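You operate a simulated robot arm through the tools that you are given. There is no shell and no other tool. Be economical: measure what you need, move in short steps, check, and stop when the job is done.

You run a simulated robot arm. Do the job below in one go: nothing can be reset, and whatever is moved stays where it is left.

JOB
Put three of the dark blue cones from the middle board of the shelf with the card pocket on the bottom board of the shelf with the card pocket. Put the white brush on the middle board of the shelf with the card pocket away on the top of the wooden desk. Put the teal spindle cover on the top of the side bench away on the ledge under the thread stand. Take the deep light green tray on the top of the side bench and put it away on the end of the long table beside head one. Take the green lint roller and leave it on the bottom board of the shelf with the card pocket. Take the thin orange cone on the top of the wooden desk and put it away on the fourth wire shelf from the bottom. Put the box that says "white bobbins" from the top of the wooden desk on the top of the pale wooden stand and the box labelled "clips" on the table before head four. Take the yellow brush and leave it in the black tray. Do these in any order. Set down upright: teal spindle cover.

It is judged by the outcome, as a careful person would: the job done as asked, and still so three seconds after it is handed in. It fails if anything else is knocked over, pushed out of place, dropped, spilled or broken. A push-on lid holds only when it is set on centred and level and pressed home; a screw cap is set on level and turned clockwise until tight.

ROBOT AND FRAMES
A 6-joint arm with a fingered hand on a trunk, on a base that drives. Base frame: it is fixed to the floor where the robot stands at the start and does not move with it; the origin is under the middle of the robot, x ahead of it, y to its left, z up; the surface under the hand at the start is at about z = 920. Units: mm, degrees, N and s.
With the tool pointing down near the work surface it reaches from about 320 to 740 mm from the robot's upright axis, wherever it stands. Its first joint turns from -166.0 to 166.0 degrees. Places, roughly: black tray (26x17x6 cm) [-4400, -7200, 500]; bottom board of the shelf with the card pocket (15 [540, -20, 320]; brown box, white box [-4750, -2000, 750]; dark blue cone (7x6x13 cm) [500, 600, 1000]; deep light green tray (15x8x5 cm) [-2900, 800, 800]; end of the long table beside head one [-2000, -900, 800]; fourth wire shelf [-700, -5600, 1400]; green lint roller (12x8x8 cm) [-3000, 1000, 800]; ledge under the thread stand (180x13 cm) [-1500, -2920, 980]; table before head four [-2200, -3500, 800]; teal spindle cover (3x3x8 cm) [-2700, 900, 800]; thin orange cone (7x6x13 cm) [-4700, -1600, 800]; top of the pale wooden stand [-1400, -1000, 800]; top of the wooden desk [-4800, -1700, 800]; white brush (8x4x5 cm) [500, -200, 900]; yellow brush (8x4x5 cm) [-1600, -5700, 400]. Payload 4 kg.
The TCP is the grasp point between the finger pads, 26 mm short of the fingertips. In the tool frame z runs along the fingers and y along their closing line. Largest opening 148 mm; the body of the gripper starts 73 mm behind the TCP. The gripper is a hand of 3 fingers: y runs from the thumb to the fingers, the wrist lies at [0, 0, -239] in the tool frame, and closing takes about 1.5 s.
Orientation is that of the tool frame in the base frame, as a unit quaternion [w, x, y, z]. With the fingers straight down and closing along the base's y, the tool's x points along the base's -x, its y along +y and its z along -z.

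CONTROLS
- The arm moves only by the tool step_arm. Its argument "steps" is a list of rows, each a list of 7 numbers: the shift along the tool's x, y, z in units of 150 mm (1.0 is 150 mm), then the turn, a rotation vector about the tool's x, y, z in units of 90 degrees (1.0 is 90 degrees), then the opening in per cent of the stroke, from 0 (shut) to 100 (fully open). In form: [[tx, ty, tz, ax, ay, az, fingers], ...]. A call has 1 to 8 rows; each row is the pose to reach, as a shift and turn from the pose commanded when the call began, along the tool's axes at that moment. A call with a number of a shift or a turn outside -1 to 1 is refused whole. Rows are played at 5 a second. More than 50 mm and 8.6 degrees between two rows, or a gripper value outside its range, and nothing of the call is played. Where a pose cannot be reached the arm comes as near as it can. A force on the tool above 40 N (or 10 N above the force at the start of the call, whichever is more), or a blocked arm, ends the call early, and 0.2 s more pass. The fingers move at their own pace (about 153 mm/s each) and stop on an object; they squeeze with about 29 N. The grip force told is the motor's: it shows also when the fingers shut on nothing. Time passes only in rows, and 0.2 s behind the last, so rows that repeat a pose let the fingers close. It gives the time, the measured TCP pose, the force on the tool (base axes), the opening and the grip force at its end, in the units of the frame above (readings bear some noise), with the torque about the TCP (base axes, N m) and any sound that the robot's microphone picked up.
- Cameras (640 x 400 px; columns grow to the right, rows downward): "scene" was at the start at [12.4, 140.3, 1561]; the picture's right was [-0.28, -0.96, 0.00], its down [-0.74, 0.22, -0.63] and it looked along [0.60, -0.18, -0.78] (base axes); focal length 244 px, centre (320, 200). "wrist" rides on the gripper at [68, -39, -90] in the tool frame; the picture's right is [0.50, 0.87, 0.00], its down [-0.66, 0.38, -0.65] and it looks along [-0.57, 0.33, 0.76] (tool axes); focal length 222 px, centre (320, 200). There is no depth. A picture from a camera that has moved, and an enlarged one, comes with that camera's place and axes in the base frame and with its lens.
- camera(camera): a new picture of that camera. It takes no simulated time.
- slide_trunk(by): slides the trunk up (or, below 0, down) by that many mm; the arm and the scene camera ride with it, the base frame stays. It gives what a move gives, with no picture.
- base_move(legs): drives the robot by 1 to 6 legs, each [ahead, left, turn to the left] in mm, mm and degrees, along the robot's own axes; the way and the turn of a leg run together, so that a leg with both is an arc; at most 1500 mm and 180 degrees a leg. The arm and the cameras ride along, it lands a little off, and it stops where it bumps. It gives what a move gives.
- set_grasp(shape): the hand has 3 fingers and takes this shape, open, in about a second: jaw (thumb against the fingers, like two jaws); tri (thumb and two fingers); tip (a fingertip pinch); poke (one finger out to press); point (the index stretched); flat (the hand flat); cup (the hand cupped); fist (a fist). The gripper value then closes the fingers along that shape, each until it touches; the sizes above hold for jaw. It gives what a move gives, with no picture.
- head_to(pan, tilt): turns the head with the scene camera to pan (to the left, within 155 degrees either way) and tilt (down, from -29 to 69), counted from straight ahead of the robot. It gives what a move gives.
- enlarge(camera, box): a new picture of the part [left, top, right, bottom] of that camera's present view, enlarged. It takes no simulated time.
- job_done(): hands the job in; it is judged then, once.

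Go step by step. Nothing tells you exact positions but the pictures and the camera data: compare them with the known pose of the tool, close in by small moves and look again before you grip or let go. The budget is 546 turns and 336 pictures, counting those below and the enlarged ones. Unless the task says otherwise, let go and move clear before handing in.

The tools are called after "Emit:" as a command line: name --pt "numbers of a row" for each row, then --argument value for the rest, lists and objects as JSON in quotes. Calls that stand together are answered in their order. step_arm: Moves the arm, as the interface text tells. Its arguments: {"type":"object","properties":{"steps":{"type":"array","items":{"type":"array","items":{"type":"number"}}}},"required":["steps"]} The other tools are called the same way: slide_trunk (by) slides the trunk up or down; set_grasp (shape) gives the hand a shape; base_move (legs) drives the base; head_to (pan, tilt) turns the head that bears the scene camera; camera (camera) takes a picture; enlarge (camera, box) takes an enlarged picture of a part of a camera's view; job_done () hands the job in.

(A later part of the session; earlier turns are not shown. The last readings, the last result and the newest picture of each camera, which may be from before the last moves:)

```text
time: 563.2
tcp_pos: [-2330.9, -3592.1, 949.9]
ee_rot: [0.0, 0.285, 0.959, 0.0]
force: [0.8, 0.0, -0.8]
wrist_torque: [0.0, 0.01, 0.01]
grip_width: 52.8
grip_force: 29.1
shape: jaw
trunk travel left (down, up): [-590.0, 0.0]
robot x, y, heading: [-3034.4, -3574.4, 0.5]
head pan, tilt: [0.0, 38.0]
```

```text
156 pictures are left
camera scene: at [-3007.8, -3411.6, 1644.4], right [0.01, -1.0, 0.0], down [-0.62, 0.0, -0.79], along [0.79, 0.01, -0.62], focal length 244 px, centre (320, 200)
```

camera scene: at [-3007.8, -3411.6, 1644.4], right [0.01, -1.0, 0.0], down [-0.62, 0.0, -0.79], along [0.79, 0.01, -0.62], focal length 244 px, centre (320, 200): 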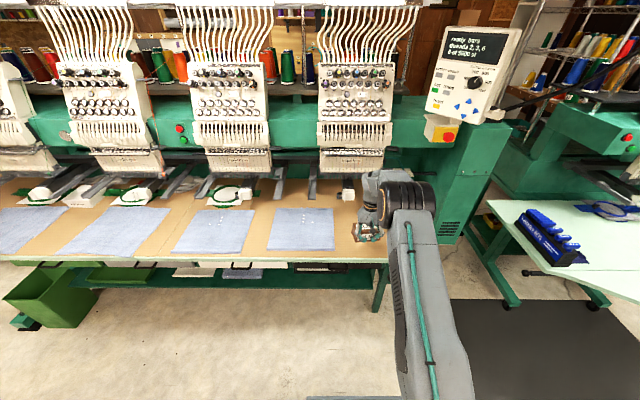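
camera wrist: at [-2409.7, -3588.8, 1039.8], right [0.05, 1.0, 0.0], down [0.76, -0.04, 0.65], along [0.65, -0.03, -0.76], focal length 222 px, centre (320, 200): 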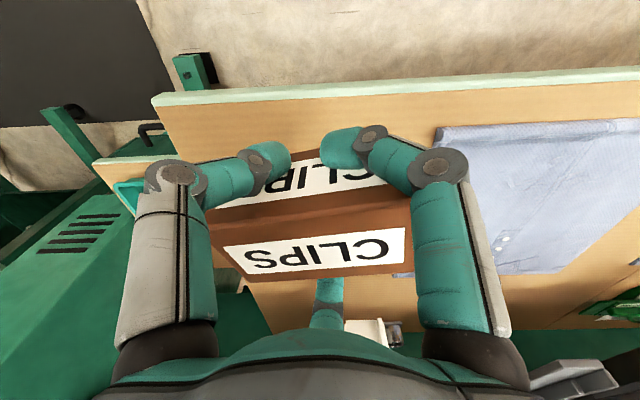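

Emit:
base_move --legs '[[95, 0, 0]]'

Emit:
slide_trunk --by -80

Emit:
camera --camera "wrist"

Emit:
enlarge --camera "scene" --box '[300, 160, 440, 280]'

```text
time: 564.4
tcp_pos: [-2236.7, -3590.4, 948.9]
ee_rot: [-0.001, 0.285, 0.959, 0.0]
force: [0.2, -0.7, -0.4]
wrist_torque: [0.02, 0.04, -0.01]
grip_width: 52.6
grip_force: 29.2
shape: jaw
trunk travel left (down, up): [-590.0, 0.0]
robot x, y, heading: [-2936.0, -3573.0, 0.2]
head pan, tilt: [0.0, 38.0]
```

```text
time: 565.5
tcp_pos: [-2237.4, -3590.8, 869.8]
ee_rot: [0.0, 0.285, 0.959, 0.0]
force: [0.1, 0.3, -2.1]
wrist_torque: [0.02, 0.02, 0.01]
grip_width: 52.9
grip_force: 29.1
shape: jaw
trunk travel left (down, up): [-510.0, 80.0]
robot x, y, heading: [-2935.2, -3574.2, 0.3]
head pan, tilt: [0.0, 38.0]
```

```text
155 pictures are left
camera wrist: at [-2315.5, -3588.4, 959.9], right [0.05, 1.0, 0.0], down [0.76, -0.04, 0.65], along [0.65, -0.03, -0.76], focal length 222 px, centre (320, 200)
```

wrist: 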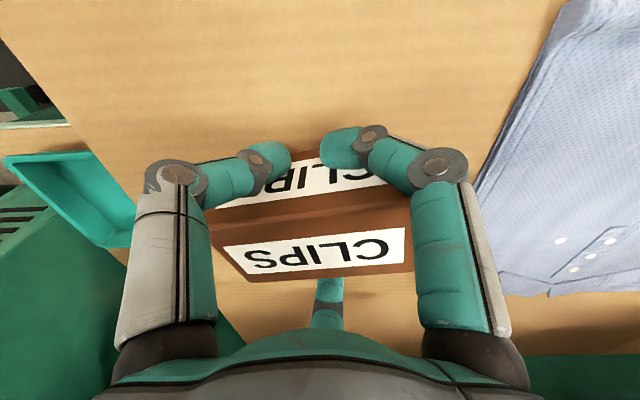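

```text
3.33 times, centred on (370, 220) of scene
camera zoom: at [-2913.3, -3411.1, 1564.3], right [0.01, -1.0, 0.0], down [-0.62, 0.0, -0.79], along [0.79, 0.0, -0.62], focal length 812 px, centre (153, 133)
```

zoom: 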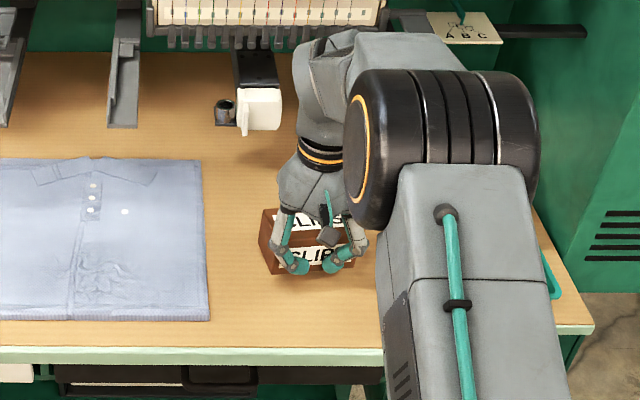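

Emit:
step_arm --pt "0 0 0.04 0 0 0 0" --pt "0 0 0.08 0 0 0 0"

Emit:
step_arm --pt "0 0 0.02 0 0 0 0" --pt "0 0 0.03 0 0 0 0"

Emit:
step_arm --pt "0 0 0.02 0 0 0 0" --pt "0 0 0.03 0 0 0 0"

```text
time: 566.1
tcp_pos: [-2237.8, -3590.0, 857.6]
ee_rot: [0.0, 0.284, 0.959, 0.0]
force: [-0.6, 0.2, 0.0]
wrist_torque: [-0.07, -0.03, 0.01]
grip_width: 52.6
grip_force: 29.4
shape: jaw
trunk travel left (down, up): [-510.0, 80.0]
robot x, y, heading: [-2936.2, -3574.0, 0.3]
head pan, tilt: [0.0, 38.0]
```

```text
time: 566.7
tcp_pos: [-2237.2, -3590.5, 854.2]
ee_rot: [0.001, 0.285, 0.959, 0.001]
force: [-1.5, 0.1, 10.7]
wrist_torque: [-0.11, -0.48, -0.04]
grip_width: 52.7
grip_force: 28.9
shape: jaw
trunk travel left (down, up): [-510.0, 80.0]
robot x, y, heading: [-2935.6, -3574.0, 0.4]
head pan, tilt: [0.0, 38.0]
```

```text
time: 567.3
tcp_pos: [-2237.2, -3591.3, 852.1]
ee_rot: [0.002, 0.284, 0.959, 0.0]
force: [-4.1, 0.1, 28.1]
wrist_torque: [-0.03, -1.01, -0.28]
grip_width: 52.6
grip_force: 29.0
shape: jaw
trunk travel left (down, up): [-510.0, 80.0]
robot x, y, heading: [-2936.4, -3573.4, 0.2]
head pan, tilt: [0.0, 38.0]
```

Set down. Release and rise.

Emit:
step_arm --pt "0 0 -0.02 0 0 0 0" --pt "0 0 -0.02 0 0 0 50" --pt "0 0 -0.02 0 0 0 80" --pt "0 0 -0.02 0 0 0 85" --pt "0 0 -0.02 0 0 0 85"

Emit:
step_arm --pt "0 0 -0.25 0 0 0 85" --pt "0 0 -0.55 0 0 0 85" --pt "0 0 -0.85 0 0 0 85"

Emit:
slide_trunk --by 80

Emit:
camera --camera "wrist"

```text
time: 568.5
tcp_pos: [-2237.0, -3591.6, 850.3]
ee_rot: [-0.001, 0.285, 0.958, 0.0]
force: [-0.4, 0.2, 0.6]
wrist_torque: [0.02, -0.03, -0.04]
grip_width: 125.5
grip_force: 0.0
shape: jaw
trunk travel left (down, up): [-510.0, 80.0]
robot x, y, heading: [-2940.4, -3571.0, 0.6]
head pan, tilt: [0.0, 38.0]
```

```text
time: 569.3
tcp_pos: [-2238.0, -3590.5, 980.4]
ee_rot: [-0.001, 0.285, 0.959, 0.001]
force: [0.6, -0.3, -0.1]
wrist_torque: [0.02, 0.06, 0.01]
grip_width: 125.5
grip_force: 0.0
shape: jaw
trunk travel left (down, up): [-510.0, 80.0]
robot x, y, heading: [-2937.4, -3575.3, 0.5]
head pan, tilt: [0.0, 38.0]
```

```text
time: 570.5
tcp_pos: [-2238.5, -3590.4, 1059.0]
ee_rot: [-0.001, 0.284, 0.959, 0.001]
force: [-0.9, -0.8, -0.4]
wrist_torque: [0.02, -0.02, -0.02]
grip_width: 125.6
grip_force: 0.1
shape: jaw
trunk travel left (down, up): [-590.0, 0.0]
robot x, y, heading: [-2935.9, -3574.5, 0.2]
head pan, tilt: [0.0, 38.0]
```

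```text
153 pictures are left
camera wrist: at [-2315.6, -3587.8, 1150.1], right [0.05, 1.0, 0.0], down [0.76, -0.04, 0.65], along [0.65, -0.03, -0.76], focal length 222 px, centre (320, 200)
```

wrist: 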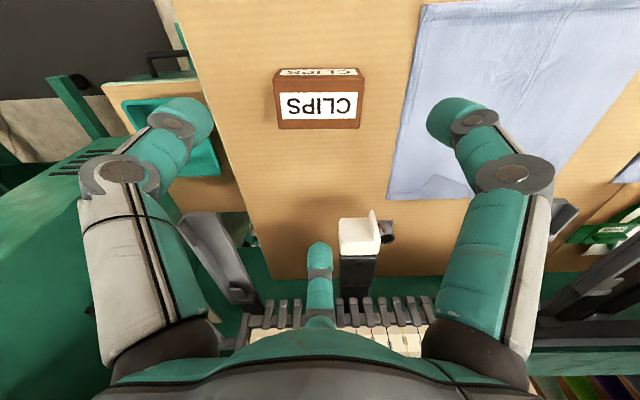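

Clips done. Next the yellow brush: I back off and look south-east.

Emit:
base_move --legs '[[-350, 0, 0]]'

Emit:
head_to --pan -65 --tilt 20

Emit:
camera --camera "scene"

Emit:
head_to --pan -110 --tilt 20

Emit:
camera --camera "scene"

```text
time: 572.8
tcp_pos: [-2588.1, -3591.2, 1059.7]
ee_rot: [0.0, 0.283, 0.959, 0.0]
force: [-0.8, 0.5, 0.2]
wrist_torque: [-0.01, -0.01, -0.06]
grip_width: 125.5
grip_force: 0.1
shape: jaw
trunk travel left (down, up): [-590.0, 0.0]
robot x, y, heading: [-3289.8, -3577.6, 0.5]
head pan, tilt: [0.0, 38.0]
```

```text
time: 574.1
tcp_pos: [-2588.2, -3590.8, 1058.9]
ee_rot: [-0.001, 0.283, 0.959, 0.001]
force: [-1.3, 0.5, 0.9]
wrist_torque: [0.01, 0.0, 0.0]
grip_width: 125.4
grip_force: 0.1
shape: jaw
trunk travel left (down, up): [-590.0, 0.0]
robot x, y, heading: [-3288.3, -3575.7, 0.5]
head pan, tilt: [-65.0, 20.0]
```

```text
152 pictures are left
camera scene: at [-3310.3, -3498.6, 1672.7], right [-0.9, -0.43, 0.0], down [-0.15, 0.31, -0.94], along [0.41, -0.85, -0.34], focal length 244 px, centre (320, 200)
```

scene: 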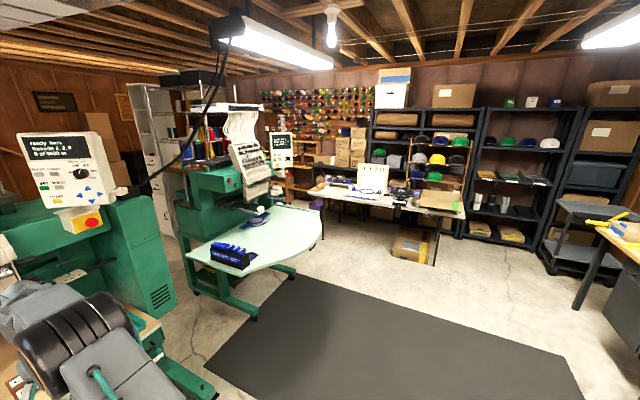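

```text
time: 575.2
tcp_pos: [-2587.9, -3591.0, 1059.6]
ee_rot: [-0.001, 0.283, 0.959, 0.0]
force: [-0.2, 0.2, -0.3]
wrist_torque: [-0.01, 0.03, -0.02]
grip_width: 125.4
grip_force: 0.1
shape: jaw
trunk travel left (down, up): [-590.0, 0.0]
robot x, y, heading: [-3289.6, -3574.1, 0.7]
head pan, tilt: [-110.0, 20.0]
```

```text
151 pictures are left
camera scene: at [-3381.4, -3502.5, 1672.7], right [-0.94, 0.33, 0.0], down [0.11, 0.32, -0.94], along [-0.31, -0.89, -0.34], focal length 244 px, centre (320, 200)
```

scene: 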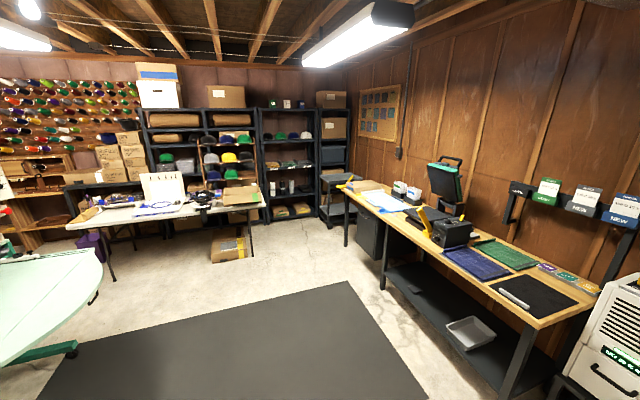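

Emit:
enlarge --camera "scene" --box '[230, 100, 360, 230]'

Emit:
head_to --pan -70 --tilt 20

Emit:
enlarge --camera "scene" --box '[150, 120, 350, 260]'

```text
3.08 times, centred on (295, 165) of scene
camera zoom: at [-3381.4, -3502.5, 1672.7], right [-0.94, 0.33, 0.0], down [0.11, 0.32, -0.94], along [-0.31, -0.89, -0.34], focal length 750 px, centre (397, 308)
```

zoom: 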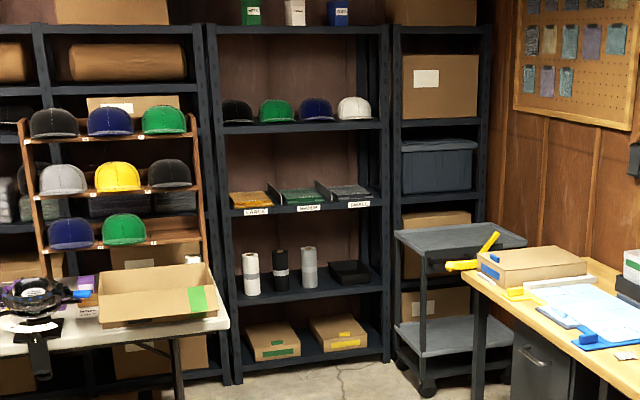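

```text
time: 576.3
tcp_pos: [-2587.8, -3590.7, 1059.9]
ee_rot: [0.0, 0.283, 0.959, 0.001]
force: [-0.8, 0.4, 0.8]
wrist_torque: [0.04, 0.0, 0.01]
grip_width: 125.5
grip_force: 0.1
shape: jaw
trunk travel left (down, up): [-590.0, 0.0]
robot x, y, heading: [-3287.4, -3573.2, 0.5]
head pan, tilt: [-70.0, 20.0]
```

```text
2.86 times, centred on (250, 190) of scene
camera zoom: at [-3317.9, -3501.9, 1672.7], right [-0.94, -0.35, 0.0], down [-0.12, 0.32, -0.94], along [0.33, -0.88, -0.34], focal length 696 px, centre (520, 229)
```

zoom: 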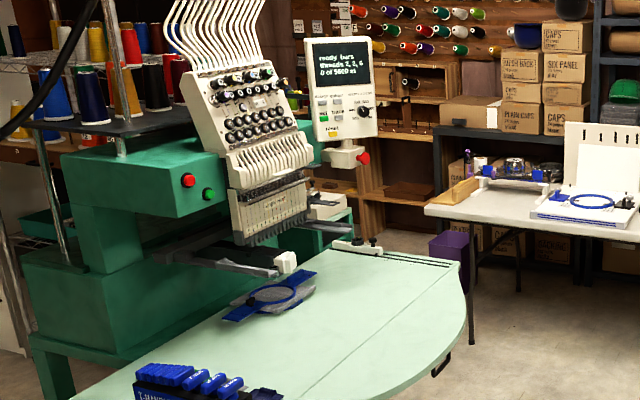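

The black tray is on the dark shelving; the brush is likely reachable from the east near the rack. I fetch the orange cone first (it goes to that rack too).

Emit:
base_move --legs '[[0, 0, 179.5], [0, -1000, 0], [0, -970, 0], [600, 0, 0]]'

Emit:
camera --camera "wrist"

Emit:
head_to --pan 0 --tilt 35

Emit:
camera --camera "scene"

```text
time: 596.5
tcp_pos: [-4635.0, -1609.7, 1059.1]
ee_rot: [0.001, 0.96, -0.281, 0.001]
force: [0.3, -0.8, 0.4]
wrist_torque: [-0.04, 0.01, 0.0]
grip_width: 125.5
grip_force: 0.1
shape: jaw
trunk travel left (down, up): [-590.0, 0.0]
robot x, y, heading: [-3931.1, -1622.8, -179.2]
head pan, tilt: [-70.0, 20.0]
```

```text
148 pictures are left
camera wrist: at [-4557.0, -1615.3, 1150.2], right [-0.04, -1.0, 0.0], down [-0.76, 0.03, 0.65], along [-0.65, 0.03, -0.76], focal length 222 px, centre (320, 200)
```

wrist: 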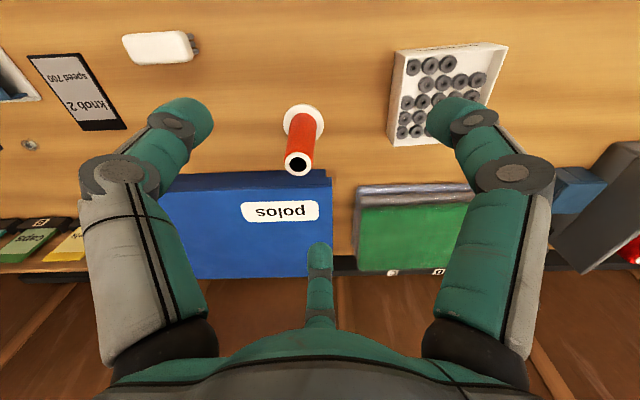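

```text
time: 597.9
tcp_pos: [-4634.5, -1610.3, 1060.4]
ee_rot: [0.0, 0.96, -0.281, 0.001]
force: [-0.7, 0.7, -0.6]
wrist_torque: [0.0, -0.01, -0.02]
grip_width: 125.7
grip_force: 0.1
shape: jaw
trunk travel left (down, up): [-590.0, 0.0]
robot x, y, heading: [-3933.7, -1621.1, -179.0]
head pan, tilt: [0.0, 35.0]
```

```text
147 pictures are left
camera scene: at [-3960.4, -1782.1, 1648.9], right [-0.01, 1.0, 0.0], down [0.57, 0.01, -0.82], along [-0.82, -0.01, -0.57], focal length 244 px, centre (320, 200)
```

scene: 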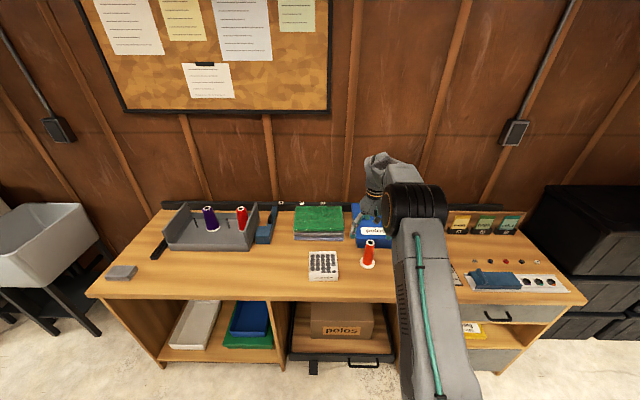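

Orange cone at (-4698, -1581). For the covered wire shelf I'll grip it at 45° with one finger on the left and two on the right. Back off, turn the hand and pitch it.

Emit:
base_move --legs '[[-230, -39, -1]]'

Emit:
step_arm --pt "0 0 0 0 0 0.09 75" --pt "0 0 0 0 0 0.18 75" --pt "0 0 0 0 0 0.25 75" --pt "0 0 0 0 0 0.293 75"

Emit:
step_arm --pt "0 0 0 -0.075 -0.043 0 75" --pt "0 0 0 -0.15 -0.087 0 75" --pt "0 0 0 -0.225 -0.13 0 75" --pt "0 0 0 -0.3 -0.173 0 75" --pt "0 0 0 -0.375 -0.217 0 75" --pt "0 0 0 -0.433 -0.25 0 75"

Emit:
slide_trunk --by -200

Emit:
camera --camera "wrist"

```text
time: 599.7
tcp_pos: [-4404.7, -1559.1, 1060.9]
ee_rot: [0.0, 0.957, -0.288, 0.0]
force: [-0.5, -0.2, 0.1]
wrist_torque: [0.02, -0.02, 0.02]
grip_width: 125.6
grip_force: 0.0
shape: jaw
trunk travel left (down, up): [-590.0, 0.0]
robot x, y, heading: [-3701.5, -1580.3, 180.3]
head pan, tilt: [0.0, 35.0]
```

```text
time: 600.7
tcp_pos: [-4403.5, -1558.3, 1059.2]
ee_rot: [0.0, 0.866, -0.5, 0.001]
force: [-0.5, -1.1, -0.1]
wrist_torque: [-0.03, 0.02, -0.05]
grip_width: 111.5
grip_force: 0.0
shape: jaw
trunk travel left (down, up): [-590.0, 0.0]
robot x, y, heading: [-3702.3, -1577.9, 180.0]
head pan, tilt: [0.0, 35.0]
```

```text
time: 602.1
tcp_pos: [-4405.4, -1551.2, 1060.6]
ee_rot: [0.166, 0.807, -0.47, -0.316]
force: [0.1, 0.0, 0.4]
wrist_torque: [0.02, 0.02, -0.05]
grip_width: 111.3
grip_force: 0.2
shape: jaw
out of reach, approached as far as the arm can: row 5, 6
trunk travel left (down, up): [-590.0, 0.0]
robot x, y, heading: [-3702.4, -1581.5, 180.0]
head pan, tilt: [0.0, 35.0]
```

```text
time: 604.3
tcp_pos: [-4404.8, -1551.1, 859.4]
ee_rot: [0.167, 0.807, -0.471, -0.315]
force: [-0.1, -1.0, -0.3]
wrist_torque: [-0.03, -0.01, -0.02]
grip_width: 111.1
grip_force: 0.1
shape: jaw
trunk travel left (down, up): [-390.0, 200.0]
robot x, y, heading: [-3700.4, -1582.0, 180.1]
head pan, tilt: [0.0, 35.0]
```

```text
146 pictures are left
camera wrist: at [-4295.4, -1594.1, 881.2], right [-0.39, -0.87, 0.31], down [-0.05, 0.36, 0.93], along [-0.92, 0.35, -0.18], focal length 222 px, centre (320, 200)
```

wrist: 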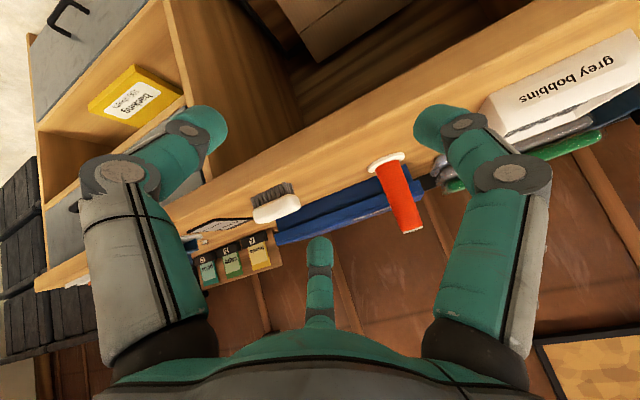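

Good orientation (48° pitch). I align laterally and advance.

Emit:
base_move --legs '[[200, 20, 0]]'

Emit:
camera --camera "wrist"

```text
time: 605.9
tcp_pos: [-4605.0, -1571.6, 859.4]
ee_rot: [0.165, 0.807, -0.471, -0.316]
force: [0.8, 0.5, -0.6]
wrist_torque: [0.04, 0.04, 0.03]
grip_width: 111.4
grip_force: 0.0
shape: jaw
trunk travel left (down, up): [-390.0, 200.0]
robot x, y, heading: [-3904.9, -1600.5, 179.8]
head pan, tilt: [0.0, 35.0]
```

```text
145 pictures are left
camera wrist: at [-4495.3, -1614.3, 881.2], right [-0.39, -0.87, 0.31], down [-0.05, 0.36, 0.93], along [-0.92, 0.35, -0.18], focal length 222 px, centre (320, 200)
```

wrist: 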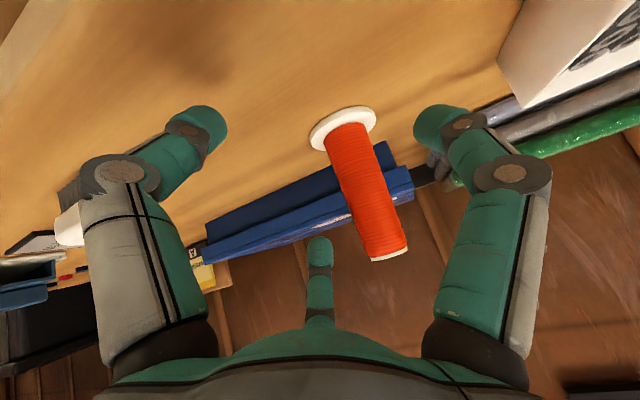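

Emit:
base_move --legs '[[96, 0, 0]]'

Emit:
camera --camera "wrist"

```text
time: 607.0
tcp_pos: [-4699.5, -1571.9, 859.0]
ee_rot: [0.166, 0.808, -0.47, -0.314]
force: [0.0, 0.2, 0.3]
wrist_torque: [-0.02, 0.02, -0.03]
grip_width: 111.1
grip_force: 0.1
shape: jaw
trunk travel left (down, up): [-390.0, 200.0]
robot x, y, heading: [-3997.0, -1601.9, -179.8]
head pan, tilt: [0.0, 35.0]
```

```text
144 pictures are left
camera wrist: at [-4590.8, -1614.4, 881.1], right [-0.39, -0.87, 0.31], down [-0.05, 0.36, 0.93], along [-0.92, 0.35, -0.18], focal length 222 px, centre (320, 200)
```

wrist: 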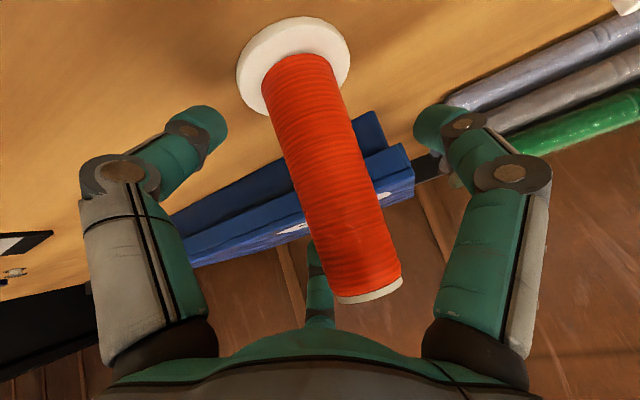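

The cone is between the fingers. Close.

Emit:
step_arm --pt "0 0 0 0 0 0 60" --pt "0 0 0 0 0 0 50" --pt "0 0 0 0 0 0 40" --pt "0 0 0 0 0 0 30" --pt "0 0 0 0 0 0 0" --pt "0 0 0 0 0 0 0" --pt "0 0 0 0 0 0 0"

Emit:
camera --camera "wrist"

```text
time: 608.6
tcp_pos: [-4701.4, -1571.3, 859.4]
ee_rot: [0.166, 0.807, -0.471, -0.315]
force: [-0.2, 1.5, 5.2]
wrist_torque: [0.11, -0.13, 0.07]
grip_width: 43.7
grip_force: 29.0
shape: jaw
trunk travel left (down, up): [-390.0, 200.0]
robot x, y, heading: [-3995.6, -1598.6, 179.9]
head pan, tilt: [0.0, 35.0]
```

```text
143 pictures are left
camera wrist: at [-4590.8, -1614.2, 881.5], right [-0.39, -0.87, 0.31], down [-0.05, 0.36, 0.93], along [-0.92, 0.35, -0.18], focal length 222 px, centre (320, 200)
```

wrist: 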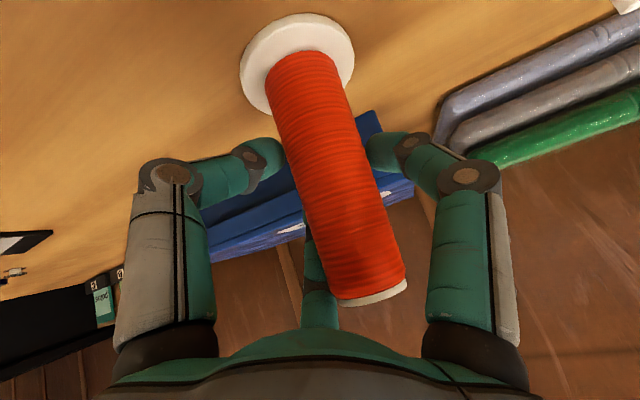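

Emit:
slide_trunk --by 200

Emit:
camera --camera "wrist"

Emit:
enlarge --camera "scene" --box '[310, 160, 430, 260]'

```text
time: 610.8
tcp_pos: [-4702.0, -1570.9, 1059.7]
ee_rot: [0.165, 0.808, -0.471, -0.314]
force: [0.6, 0.4, -0.7]
wrist_torque: [-0.02, 0.01, 0.0]
grip_width: 37.9
grip_force: 29.2
shape: jaw
trunk travel left (down, up): [-590.0, 0.0]
robot x, y, heading: [-3997.7, -1599.7, -179.9]
head pan, tilt: [0.0, 35.0]
```

```text
142 pictures are left
camera wrist: at [-4591.0, -1614.4, 1080.9], right [-0.39, -0.87, 0.31], down [-0.05, 0.36, 0.93], along [-0.92, 0.35, -0.18], focal length 222 px, centre (320, 200)
```

wrist: 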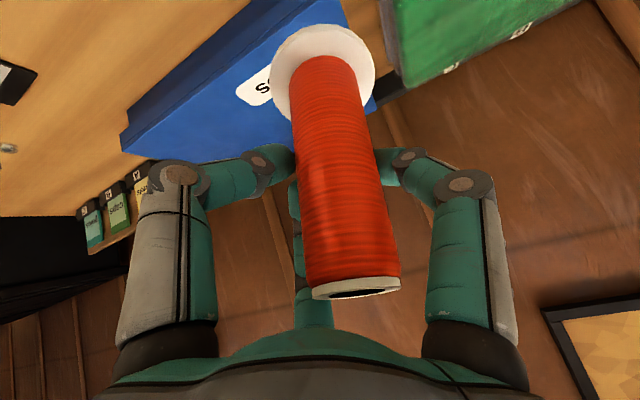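

```text
4.00 times, centred on (370, 210) of scene
camera zoom: at [-4028.3, -1761.1, 1648.8], right [0.0, 1.0, 0.0], down [0.57, 0.0, -0.82], along [-0.82, 0.0, -0.57], focal length 975 px, centre (120, 160)
```

zoom: 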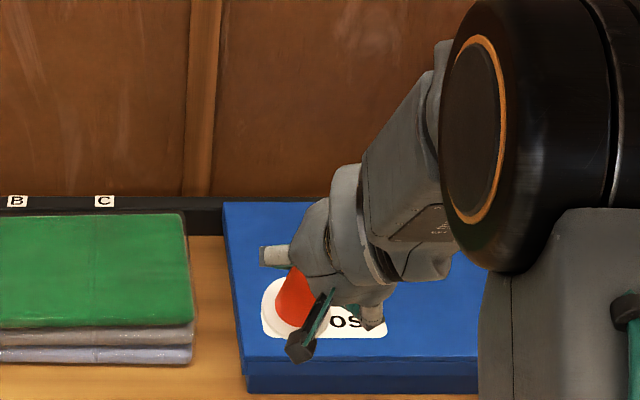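

Reaching the 1400 mm shelf needs a flatter tool, so I set the cone back on the desk and will regrip at a flatter pitch.

Emit:
slide_trunk --by -185

Emit:
slide_trunk --by -8

Emit:
slide_trunk --by -5

Emit:
camera --camera "wrist"

```text
time: 612.8
tcp_pos: [-4700.2, -1571.1, 874.3]
ee_rot: [0.166, 0.807, -0.472, -0.315]
force: [-0.6, 0.5, -1.0]
wrist_torque: [-0.01, -0.02, 0.01]
grip_width: 38.1
grip_force: 28.7
shape: jaw
trunk travel left (down, up): [-405.0, 185.0]
robot x, y, heading: [-3996.7, -1603.9, -180.3]
head pan, tilt: [0.0, 35.0]
```

```text
time: 613.4
tcp_pos: [-4701.7, -1571.1, 867.9]
ee_rot: [0.167, 0.807, -0.47, -0.316]
force: [-0.9, 2.5, 9.7]
wrist_torque: [0.11, 0.03, 0.03]
grip_width: 38.3
grip_force: 28.9
shape: jaw
trunk travel left (down, up): [-397.0, 193.0]
robot x, y, heading: [-3999.5, -1598.1, 180.3]
head pan, tilt: [0.0, 35.0]
```

```text
time: 613.9
tcp_pos: [-4700.7, -1570.0, 864.3]
ee_rot: [0.167, 0.806, -0.47, -0.318]
force: [-0.9, 7.6, 24.5]
wrist_torque: [0.42, -0.05, 0.11]
grip_width: 38.1
grip_force: 29.6
shape: jaw
trunk travel left (down, up): [-392.0, 198.0]
robot x, y, heading: [-3998.0, -1600.4, 180.1]
head pan, tilt: [0.0, 35.0]
```

```text
140 pictures are left
camera wrist: at [-4590.6, -1613.3, 885.4], right [-0.39, -0.87, 0.31], down [-0.04, 0.36, 0.93], along [-0.92, 0.35, -0.18], focal length 222 px, centre (320, 200)
```

wrist: 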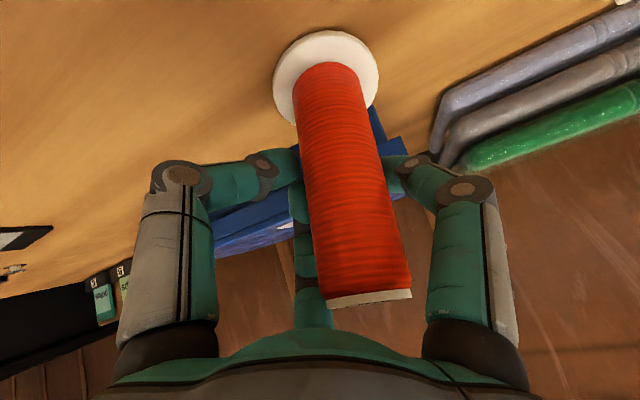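

Emit:
step_arm --pt "0 0 0 0 0 0 32" --pt "0 0 0 0 0 0 40" --pt "0 0 0 0 0 0 55" --pt "0 0 0 0 0 0 75" --pt "0 0 0 0 0 0 75" --pt "0 0 0 0 0 0 75"

Emit:
camera --camera "wrist"

```text
time: 615.3
tcp_pos: [-4700.0, -1571.0, 861.1]
ee_rot: [0.166, 0.807, -0.471, -0.315]
force: [0.9, -0.2, 0.0]
wrist_torque: [-0.01, 0.0, 0.0]
grip_width: 110.5
grip_force: 0.1
shape: jaw
trunk travel left (down, up): [-392.0, 198.0]
robot x, y, heading: [-3998.9, -1599.5, 180.0]
head pan, tilt: [0.0, 35.0]
```

```text
139 pictures are left
camera wrist: at [-4590.9, -1614.3, 883.0], right [-0.39, -0.87, 0.31], down [-0.05, 0.36, 0.93], along [-0.92, 0.35, -0.18], focal length 222 px, centre (320, 200)
```

wrist: 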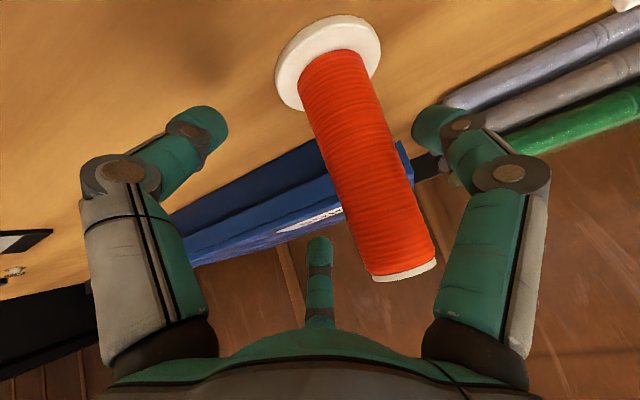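

Upright again at ≈(-4715, -1599). I back off and pitch the tool flatter.

Emit:
base_move --legs '[[-170, 0, 0]]'

Emit:
step_arm --pt "0 0 0 -0.0625 -0.036 0.002 75" --pt "0 0 0 -0.125 -0.072 0.004 75" --pt "0 0 0 -0.1875 -0.108 0.006 75" --pt "0 0 0 -0.25 -0.1445 0.008 75"

Emit:
camera --camera "wrist"

```text
time: 616.8
tcp_pos: [-4528.5, -1572.2, 861.5]
ee_rot: [0.167, 0.808, -0.47, -0.315]
force: [0.0, -0.3, 0.1]
wrist_torque: [-0.01, 0.0, -0.05]
grip_width: 110.8
grip_force: 0.1
shape: jaw
trunk travel left (down, up): [-392.0, 198.0]
robot x, y, heading: [-3827.8, -1606.3, -179.9]
head pan, tilt: [0.0, 35.0]
```

```text
time: 617.8
tcp_pos: [-4528.8, -1571.1, 862.2]
ee_rot: [0.267, 0.716, -0.421, -0.489]
force: [-0.1, 0.5, 0.5]
wrist_torque: [-0.04, -0.05, 0.02]
grip_width: 110.7
grip_force: 0.1
shape: jaw
trunk travel left (down, up): [-392.0, 198.0]
robot x, y, heading: [-3831.5, -1599.2, -179.6]
head pan, tilt: [0.0, 35.0]
```

```text
138 pictures are left
camera wrist: at [-4420.6, -1614.8, 832.7], right [-0.21, -0.87, 0.45], down [0.37, 0.36, 0.86], along [-0.91, 0.35, 0.24], focal length 222 px, centre (320, 200)
```

wrist: 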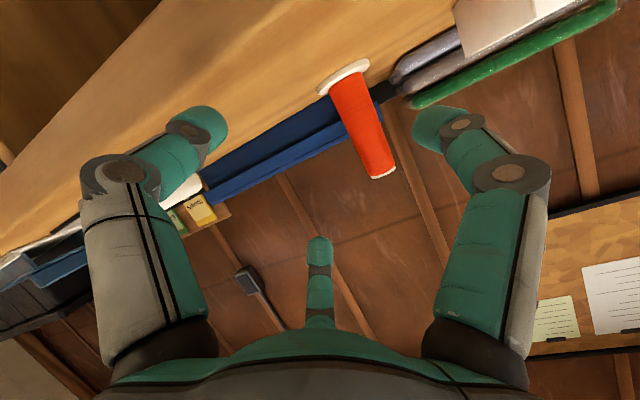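

Emit:
base_move --legs '[[110, 17, -0.3]]'

Emit:
camera --camera "wrist"

```text
time: 619.0
tcp_pos: [-4638.9, -1585.0, 860.8]
ee_rot: [0.267, 0.715, -0.422, -0.489]
force: [0.3, -0.6, -0.1]
wrist_torque: [0.02, -0.03, -0.01]
grip_width: 110.5
grip_force: 0.0
shape: jaw
trunk travel left (down, up): [-392.0, 198.0]
robot x, y, heading: [-3939.4, -1617.5, 179.7]
head pan, tilt: [0.0, 35.0]
```

```text
137 pictures are left
camera wrist: at [-4531.9, -1628.6, 832.7], right [-0.22, -0.87, 0.45], down [0.37, 0.36, 0.86], along [-0.91, 0.35, 0.24], focal length 222 px, centre (320, 200)
```

wrist: 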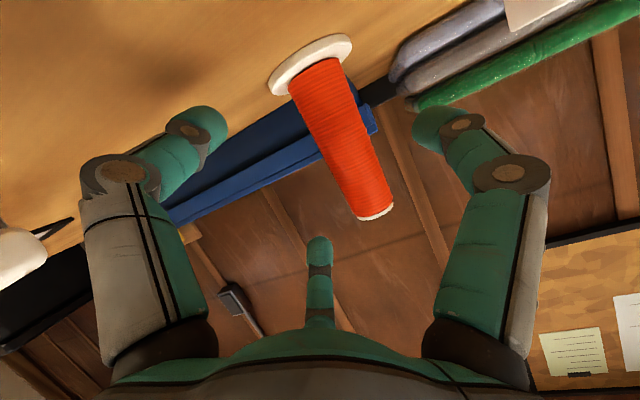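

Emit:
base_move --legs '[[70, 3, 0]]'

Emit:
camera --camera "wrist"

```text
time: 620.0
tcp_pos: [-4709.2, -1588.7, 862.1]
ee_rot: [0.266, 0.716, -0.422, -0.489]
force: [-0.6, 0.6, 0.1]
wrist_torque: [0.0, 0.02, 0.02]
grip_width: 110.8
grip_force: 0.1
shape: jaw
trunk travel left (down, up): [-392.0, 198.0]
robot x, y, heading: [-4011.5, -1620.8, 179.7]
head pan, tilt: [0.0, 35.0]
```

```text
136 pictures are left
camera wrist: at [-4601.8, -1631.6, 832.7], right [-0.21, -0.87, 0.45], down [0.37, 0.36, 0.86], along [-0.91, 0.35, 0.24], focal length 222 px, centre (320, 200)
```

wrist: 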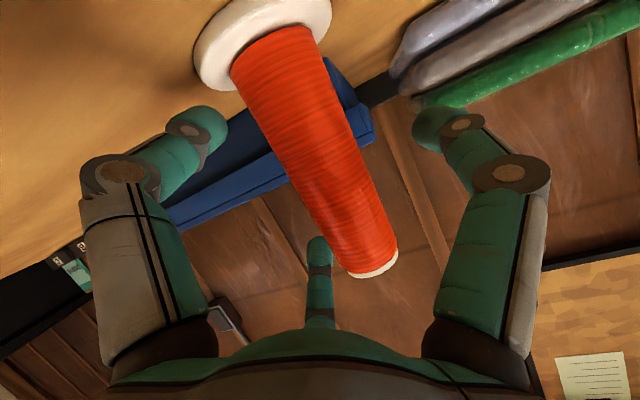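

Emit:
step_arm --pt "0 0 0 0 0 0 60" --pt "0 0 0 0 0 0 50" --pt "0 0 0 0 0 0 40" --pt "0 0 0 0 0 0 30" --pt "0 0 0 0 0 0 0" --pt "0 0 0 0 0 0 0" --pt "0 0 0 0 0 0 0"

Emit:
slide_trunk --by 198

Emit:
camera --camera "wrist"

```text
time: 621.6
tcp_pos: [-4709.3, -1587.6, 862.1]
ee_rot: [0.267, 0.715, -0.422, -0.489]
force: [0.3, 4.1, 7.9]
wrist_torque: [0.16, -0.11, 0.02]
grip_width: 40.1
grip_force: 28.9
shape: jaw
trunk travel left (down, up): [-392.0, 198.0]
robot x, y, heading: [-4011.1, -1619.2, 179.8]
head pan, tilt: [0.0, 35.0]
```

```text
time: 623.7
tcp_pos: [-4710.1, -1588.3, 1058.2]
ee_rot: [0.266, 0.715, -0.422, -0.489]
force: [0.3, 0.1, -0.6]
wrist_torque: [-0.01, 0.01, -0.02]
grip_width: 22.5
grip_force: 28.8
shape: jaw
trunk travel left (down, up): [-590.0, 0.0]
robot x, y, heading: [-4009.2, -1622.8, 179.7]
head pan, tilt: [0.0, 35.0]
```

```text
135 pictures are left
camera wrist: at [-4602.0, -1631.6, 1030.5], right [-0.21, -0.87, 0.45], down [0.37, 0.36, 0.86], along [-0.91, 0.35, 0.24], focal length 222 px, centre (320, 200)
```

wrist: 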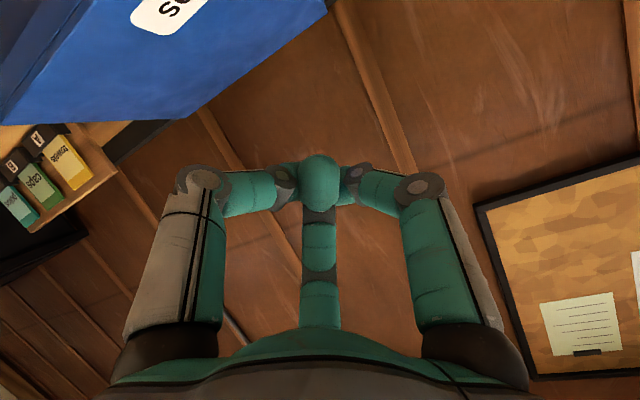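

The cone slipped out. I look for it.

Emit:
camera --camera "scene"

Emit:
enlarge --camera "scene" --box '[260, 180, 460, 300]'

```text
134 pictures are left
camera scene: at [-4038.4, -1780.5, 1648.8], right [0.0, 1.0, 0.0], down [0.57, 0.0, -0.82], along [-0.82, 0.0, -0.57], focal length 244 px, centre (320, 200)
```

scene: 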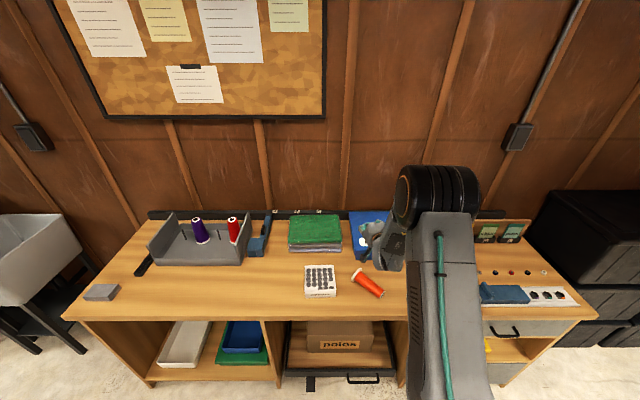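

```text
3.20 times, centred on (360, 240) of scene
camera zoom: at [-4038.4, -1780.5, 1648.8], right [0.0, 1.0, 0.0], down [0.57, 0.0, -0.82], along [-0.82, 0.0, -0.57], focal length 780 px, centre (192, 72)
```

zoom: 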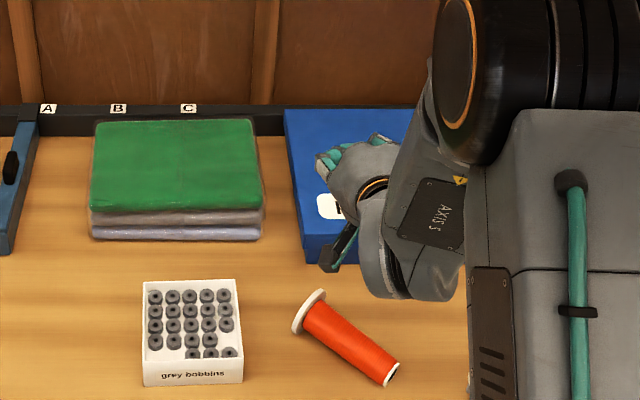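

The cone is lying on the desk (nothing else disturbed). I'll regrip it lying, so that pitching the hand forward stands it upright. First, return the tool to vertical.

Emit:
step_arm --pt "0 0 0 0.0816 0.0472 -0.003 80" --pt "0 0 0 0.163 0.0945 -0.006 80" --pt "0 0 0 0.245 0.142 -0.009 80" --pt "0 0 0 0.326 0.189 -0.012 80" --pt "0 0 0 0.408 0.236 -0.015 80" --pt "0 0 0 0.489 0.2835 -0.018 80" --pt "0 0 0 0.571 0.331 -0.021 80" --pt "0 0 0 0.6525 0.378 -0.024 80"

Emit:
camera --camera "wrist"

```text
time: 625.5
tcp_pos: [-4711.0, -1587.7, 1058.6]
ee_rot: [-0.015, 0.867, -0.499, -0.007]
force: [0.6, 0.4, -0.5]
wrist_torque: [0.0, -0.02, -0.02]
grip_width: 118.3
grip_force: 0.0
shape: jaw
trunk travel left (down, up): [-590.0, 0.0]
robot x, y, heading: [-4006.8, -1618.6, 179.7]
head pan, tilt: [0.0, 35.0]
```

```text
132 pictures are left
camera wrist: at [-4643.4, -1631.6, 1148.6], right [-0.5, -0.87, -0.03], down [-0.66, 0.35, 0.66], along [-0.56, 0.35, -0.75], focal length 222 px, centre (320, 200)
```

wrist: 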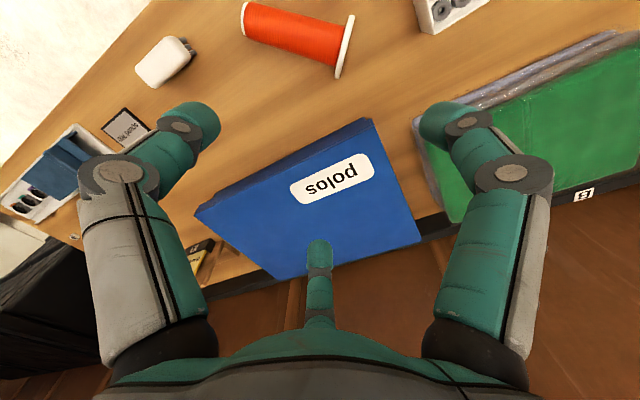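

Emit:
base_move --legs '[[-73, -20, 0]]'

Emit:
step_arm --pt "0 0 0 -0.006 0.0107 0.0793 80" --pt "0 0 0 -0.012 0.0214 0.1586 80" --pt "0 0 0 -0.018 0.032 0.238 80" --pt "0 0 0 -0.024 0.0427 0.317 80" --pt "0 0 0 -0.0298 0.0534 0.3965 80"

Emit:
step_arm --pt "0 0 0 -0.006 0.0107 0.0793 80" --pt "0 0 0 -0.012 0.0214 0.1586 80" --pt "0 0 0 -0.018 0.032 0.238 80" --pt "0 0 0 -0.024 0.0427 0.317 80" --pt "0 0 0 -0.0298 0.0534 0.3965 80"

Emit:
slide_trunk --by -140

Emit:
camera --camera "wrist"

```text
time: 626.6
tcp_pos: [-4637.2, -1567.1, 1059.4]
ee_rot: [-0.015, 0.866, -0.499, -0.005]
force: [-0.9, 0.3, 0.3]
wrist_torque: [-0.02, 0.02, -0.01]
grip_width: 118.4
grip_force: 0.1
shape: jaw
trunk travel left (down, up): [-590.0, 0.0]
robot x, y, heading: [-3935.7, -1603.6, 180.0]
head pan, tilt: [0.0, 35.0]
```

```text
time: 627.8
tcp_pos: [-4635.5, -1568.1, 1058.4]
ee_rot: [-0.029, -0.671, 0.741, -0.014]
force: [0.6, 0.2, -0.3]
wrist_torque: [0.0, -0.02, 0.01]
grip_width: 117.9
grip_force: 0.0
shape: jaw
trunk travel left (down, up): [-590.0, 0.0]
robot x, y, heading: [-3935.2, -1599.0, 179.4]
head pan, tilt: [0.0, 35.0]
```

```text
time: 629.0
tcp_pos: [-4636.5, -1567.7, 1058.3]
ee_rot: [-0.069, -0.41, 0.909, -0.033]
force: [0.0, 0.6, 0.6]
wrist_torque: [-0.01, -0.02, 0.01]
grip_width: 118.2
grip_force: 0.1
shape: jaw
trunk travel left (down, up): [-590.0, 0.0]
robot x, y, heading: [-3939.2, -1602.0, 180.0]
head pan, tilt: [0.0, 35.0]
```

```text
time: 630.6
tcp_pos: [-4637.5, -1568.4, 919.2]
ee_rot: [-0.069, -0.41, 0.909, -0.033]
force: [0.4, 0.1, 0.4]
wrist_torque: [-0.02, -0.04, 0.0]
grip_width: 118.1
grip_force: 0.0
shape: jaw
trunk travel left (down, up): [-450.0, 140.0]
robot x, y, heading: [-3938.1, -1599.1, 179.6]
head pan, tilt: [0.0, 35.0]
```

```text
131 pictures are left
camera wrist: at [-4643.1, -1635.4, 1019.2], right [-0.98, 0.2, 0.07], down [0.21, 0.81, 0.55], along [0.05, 0.55, -0.83], focal length 222 px, centre (320, 200)
```

wrist: 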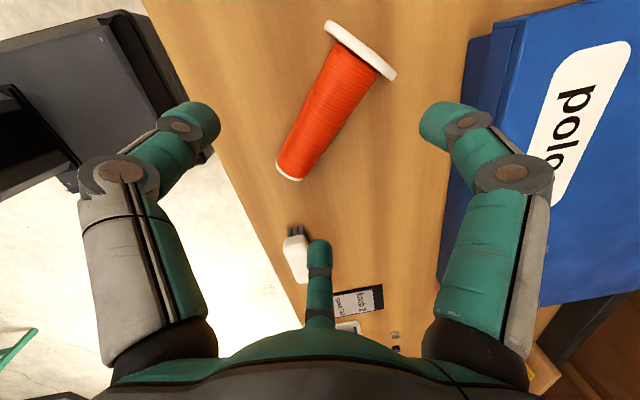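

Emit:
step_arm --pt "-0.03 0.08 0.2 0 0 0 75" --pt "-0.06 0.08 0.42 0 0 0 75" --pt "-0.1 0.08 0.62 0 0 0 75" --pt "-0.1 0.08 0.679 0 0 0 75"

Emit:
camera --camera "wrist"

```text
time: 631.6
tcp_pos: [-4647.4, -1561.6, 815.0]
ee_rot: [-0.069, -0.41, 0.909, -0.033]
force: [-0.2, -0.3, 1.0]
wrist_torque: [0.05, 0.02, -0.05]
grip_width: 111.2
grip_force: 0.0
shape: jaw
trunk travel left (down, up): [-450.0, 140.0]
robot x, y, heading: [-3938.1, -1599.7, 180.0]
head pan, tilt: [0.0, 35.0]
```

```text
130 pictures are left
camera wrist: at [-4652.2, -1627.9, 915.6], right [-0.98, 0.2, 0.07], down [0.21, 0.81, 0.55], along [0.05, 0.55, -0.83], focal length 222 px, centre (320, 200)
```

wrist: 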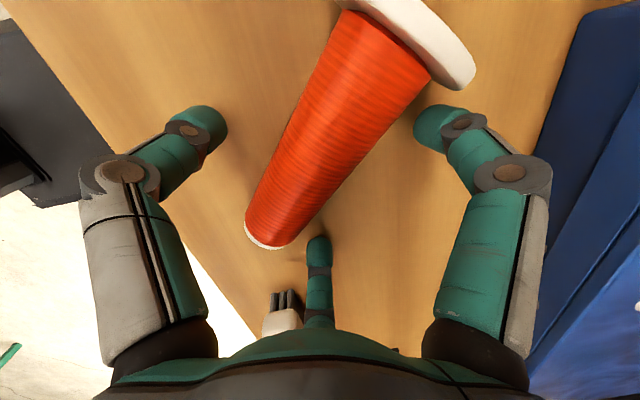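

Emit:
step_arm --pt "0 0 0 0 0 0 60" --pt "0 0 0 0 0 0 50" --pt "0 0 0 0 0 0 40" --pt "0 0 0 0 0 0 30" --pt "0 0 0 0 0 0 0" --pt "0 0 0 0 0 0 0" --pt "0 0 0 0 0 0 0"

Emit:
camera --camera "wrist"

Emit:
slide_trunk --by 140

Emit:
camera --camera "wrist"

```text
time: 633.2
tcp_pos: [-4646.5, -1562.1, 815.1]
ee_rot: [-0.068, -0.41, 0.909, -0.032]
force: [0.5, 0.3, -0.4]
wrist_torque: [0.02, 0.01, 0.0]
grip_width: 29.1
grip_force: 29.2
shape: jaw
trunk travel left (down, up): [-450.0, 140.0]
robot x, y, heading: [-3938.4, -1597.3, 180.0]
head pan, tilt: [0.0, 35.0]
```

```text
129 pictures are left
camera wrist: at [-4652.3, -1627.9, 915.6], right [-0.98, 0.2, 0.07], down [0.21, 0.81, 0.55], along [0.05, 0.55, -0.83], focal length 222 px, centre (320, 200)
```

wrist: 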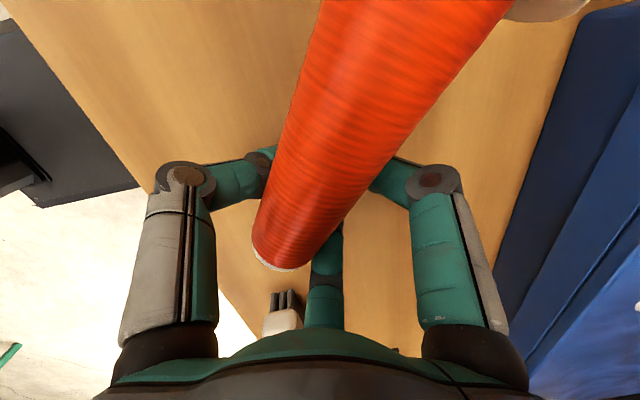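

```text
time: 634.9
tcp_pos: [-4645.5, -1560.8, 956.9]
ee_rot: [-0.068, -0.41, 0.909, -0.033]
force: [-0.1, 0.0, -0.7]
wrist_torque: [0.0, 0.01, 0.01]
grip_width: 29.1
grip_force: 29.1
shape: jaw
trunk travel left (down, up): [-590.0, 0.0]
robot x, y, heading: [-3936.5, -1598.8, 180.0]
head pan, tilt: [0.0, 35.0]
```

```text
128 pictures are left
camera wrist: at [-4652.3, -1627.9, 1055.5], right [-0.98, 0.2, 0.07], down [0.21, 0.81, 0.55], along [0.05, 0.55, -0.83], focal length 222 px, centre (320, 200)
```

wrist: 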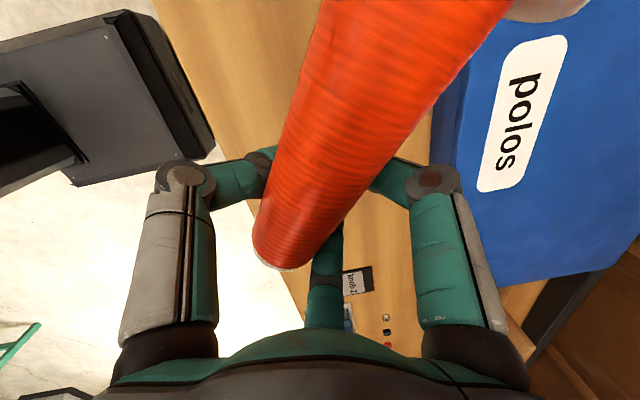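

Firm grip with the flange toward the hand's +x. I back away from the desk and turn the hand so that pitching up will stand the cone upright.

Emit:
base_move --legs '[[-450, 0, 0]]'

Emit:
step_arm --pt "0 0 0 0.0068 -0.0033 -0.0911 0" --pt "0 0 0 0.0136 -0.0066 -0.182 0" --pt "0 0 0 0.0204 -0.01 -0.273 0" --pt "0 0 0 0.0272 -0.0132 -0.3645 0" --pt "0 0 0 0.034 -0.0166 -0.4556 0" --pt "0 0 0 0.0409 -0.02 -0.547 0" --pt "0 0 0 0.0477 -0.0232 -0.638 0" --pt "0 0 0 0.0545 -0.0265 -0.729 0"

Emit:
step_arm --pt "0 0 0 0.0068 -0.0033 -0.0911 0" --pt "0 0 0 0.0136 -0.0066 -0.182 0" --pt "0 0 0 0.0204 -0.01 -0.273 0" --pt "0 0 0 0.0272 -0.0132 -0.3645 0" --pt "0 0 0 0.034 -0.0166 -0.4556 0" --pt "0 0 0 0.0409 -0.02 -0.547 0" --pt "0 0 0 0.0477 -0.0232 -0.638 0" --pt "0 0 0 0.0545 -0.0265 -0.729 0"

Emit:
camera --camera "wrist"

```text
time: 637.7
tcp_pos: [-4190.6, -1564.6, 956.7]
ee_rot: [-0.068, -0.412, 0.908, -0.033]
force: [0.6, 0.1, -0.4]
wrist_torque: [0.0, -0.02, -0.01]
grip_width: 29.2
grip_force: 28.7
shape: jaw
trunk travel left (down, up): [-590.0, 0.0]
robot x, y, heading: [-3480.8, -1601.0, 180.0]
head pan, tilt: [0.0, 35.0]
```

```text
time: 639.5
tcp_pos: [-4191.4, -1564.7, 955.7]
ee_rot: [0.04, 0.841, -0.539, 0.019]
force: [-0.3, -0.3, 0.3]
wrist_torque: [0.06, -0.02, -0.02]
grip_width: 28.9
grip_force: 28.5
shape: jaw
trunk travel left (down, up): [-590.0, 0.0]
robot x, y, heading: [-3478.4, -1601.6, 179.7]
head pan, tilt: [0.0, 35.0]
```

```text
time: 641.3
tcp_pos: [-4189.9, -1564.2, 955.0]
ee_rot: [0.001, 1.0, 0.002, 0.0]
force: [-0.3, 0.6, -1.2]
wrist_torque: [-0.02, 0.07, 0.01]
grip_width: 29.2
grip_force: 29.3
shape: jaw
trunk travel left (down, up): [-590.0, 0.0]
robot x, y, heading: [-3480.3, -1598.9, 179.7]
head pan, tilt: [0.0, 35.0]
```

```text
127 pictures are left
camera wrist: at [-4123.3, -1526.3, 1046.3], right [0.51, -0.86, 0.0], down [-0.65, -0.38, 0.65], along [-0.56, -0.33, -0.76], focal length 222 px, centre (320, 200)
```

wrist: 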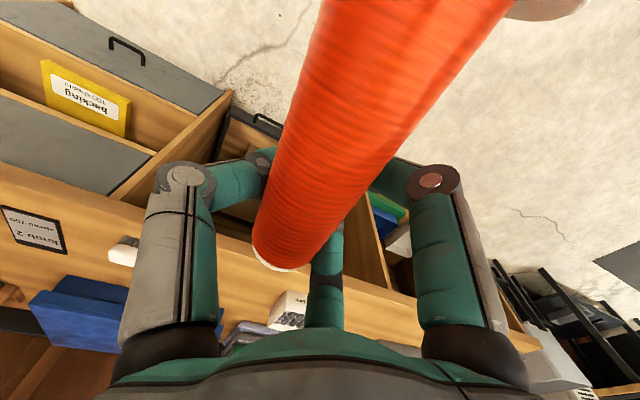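

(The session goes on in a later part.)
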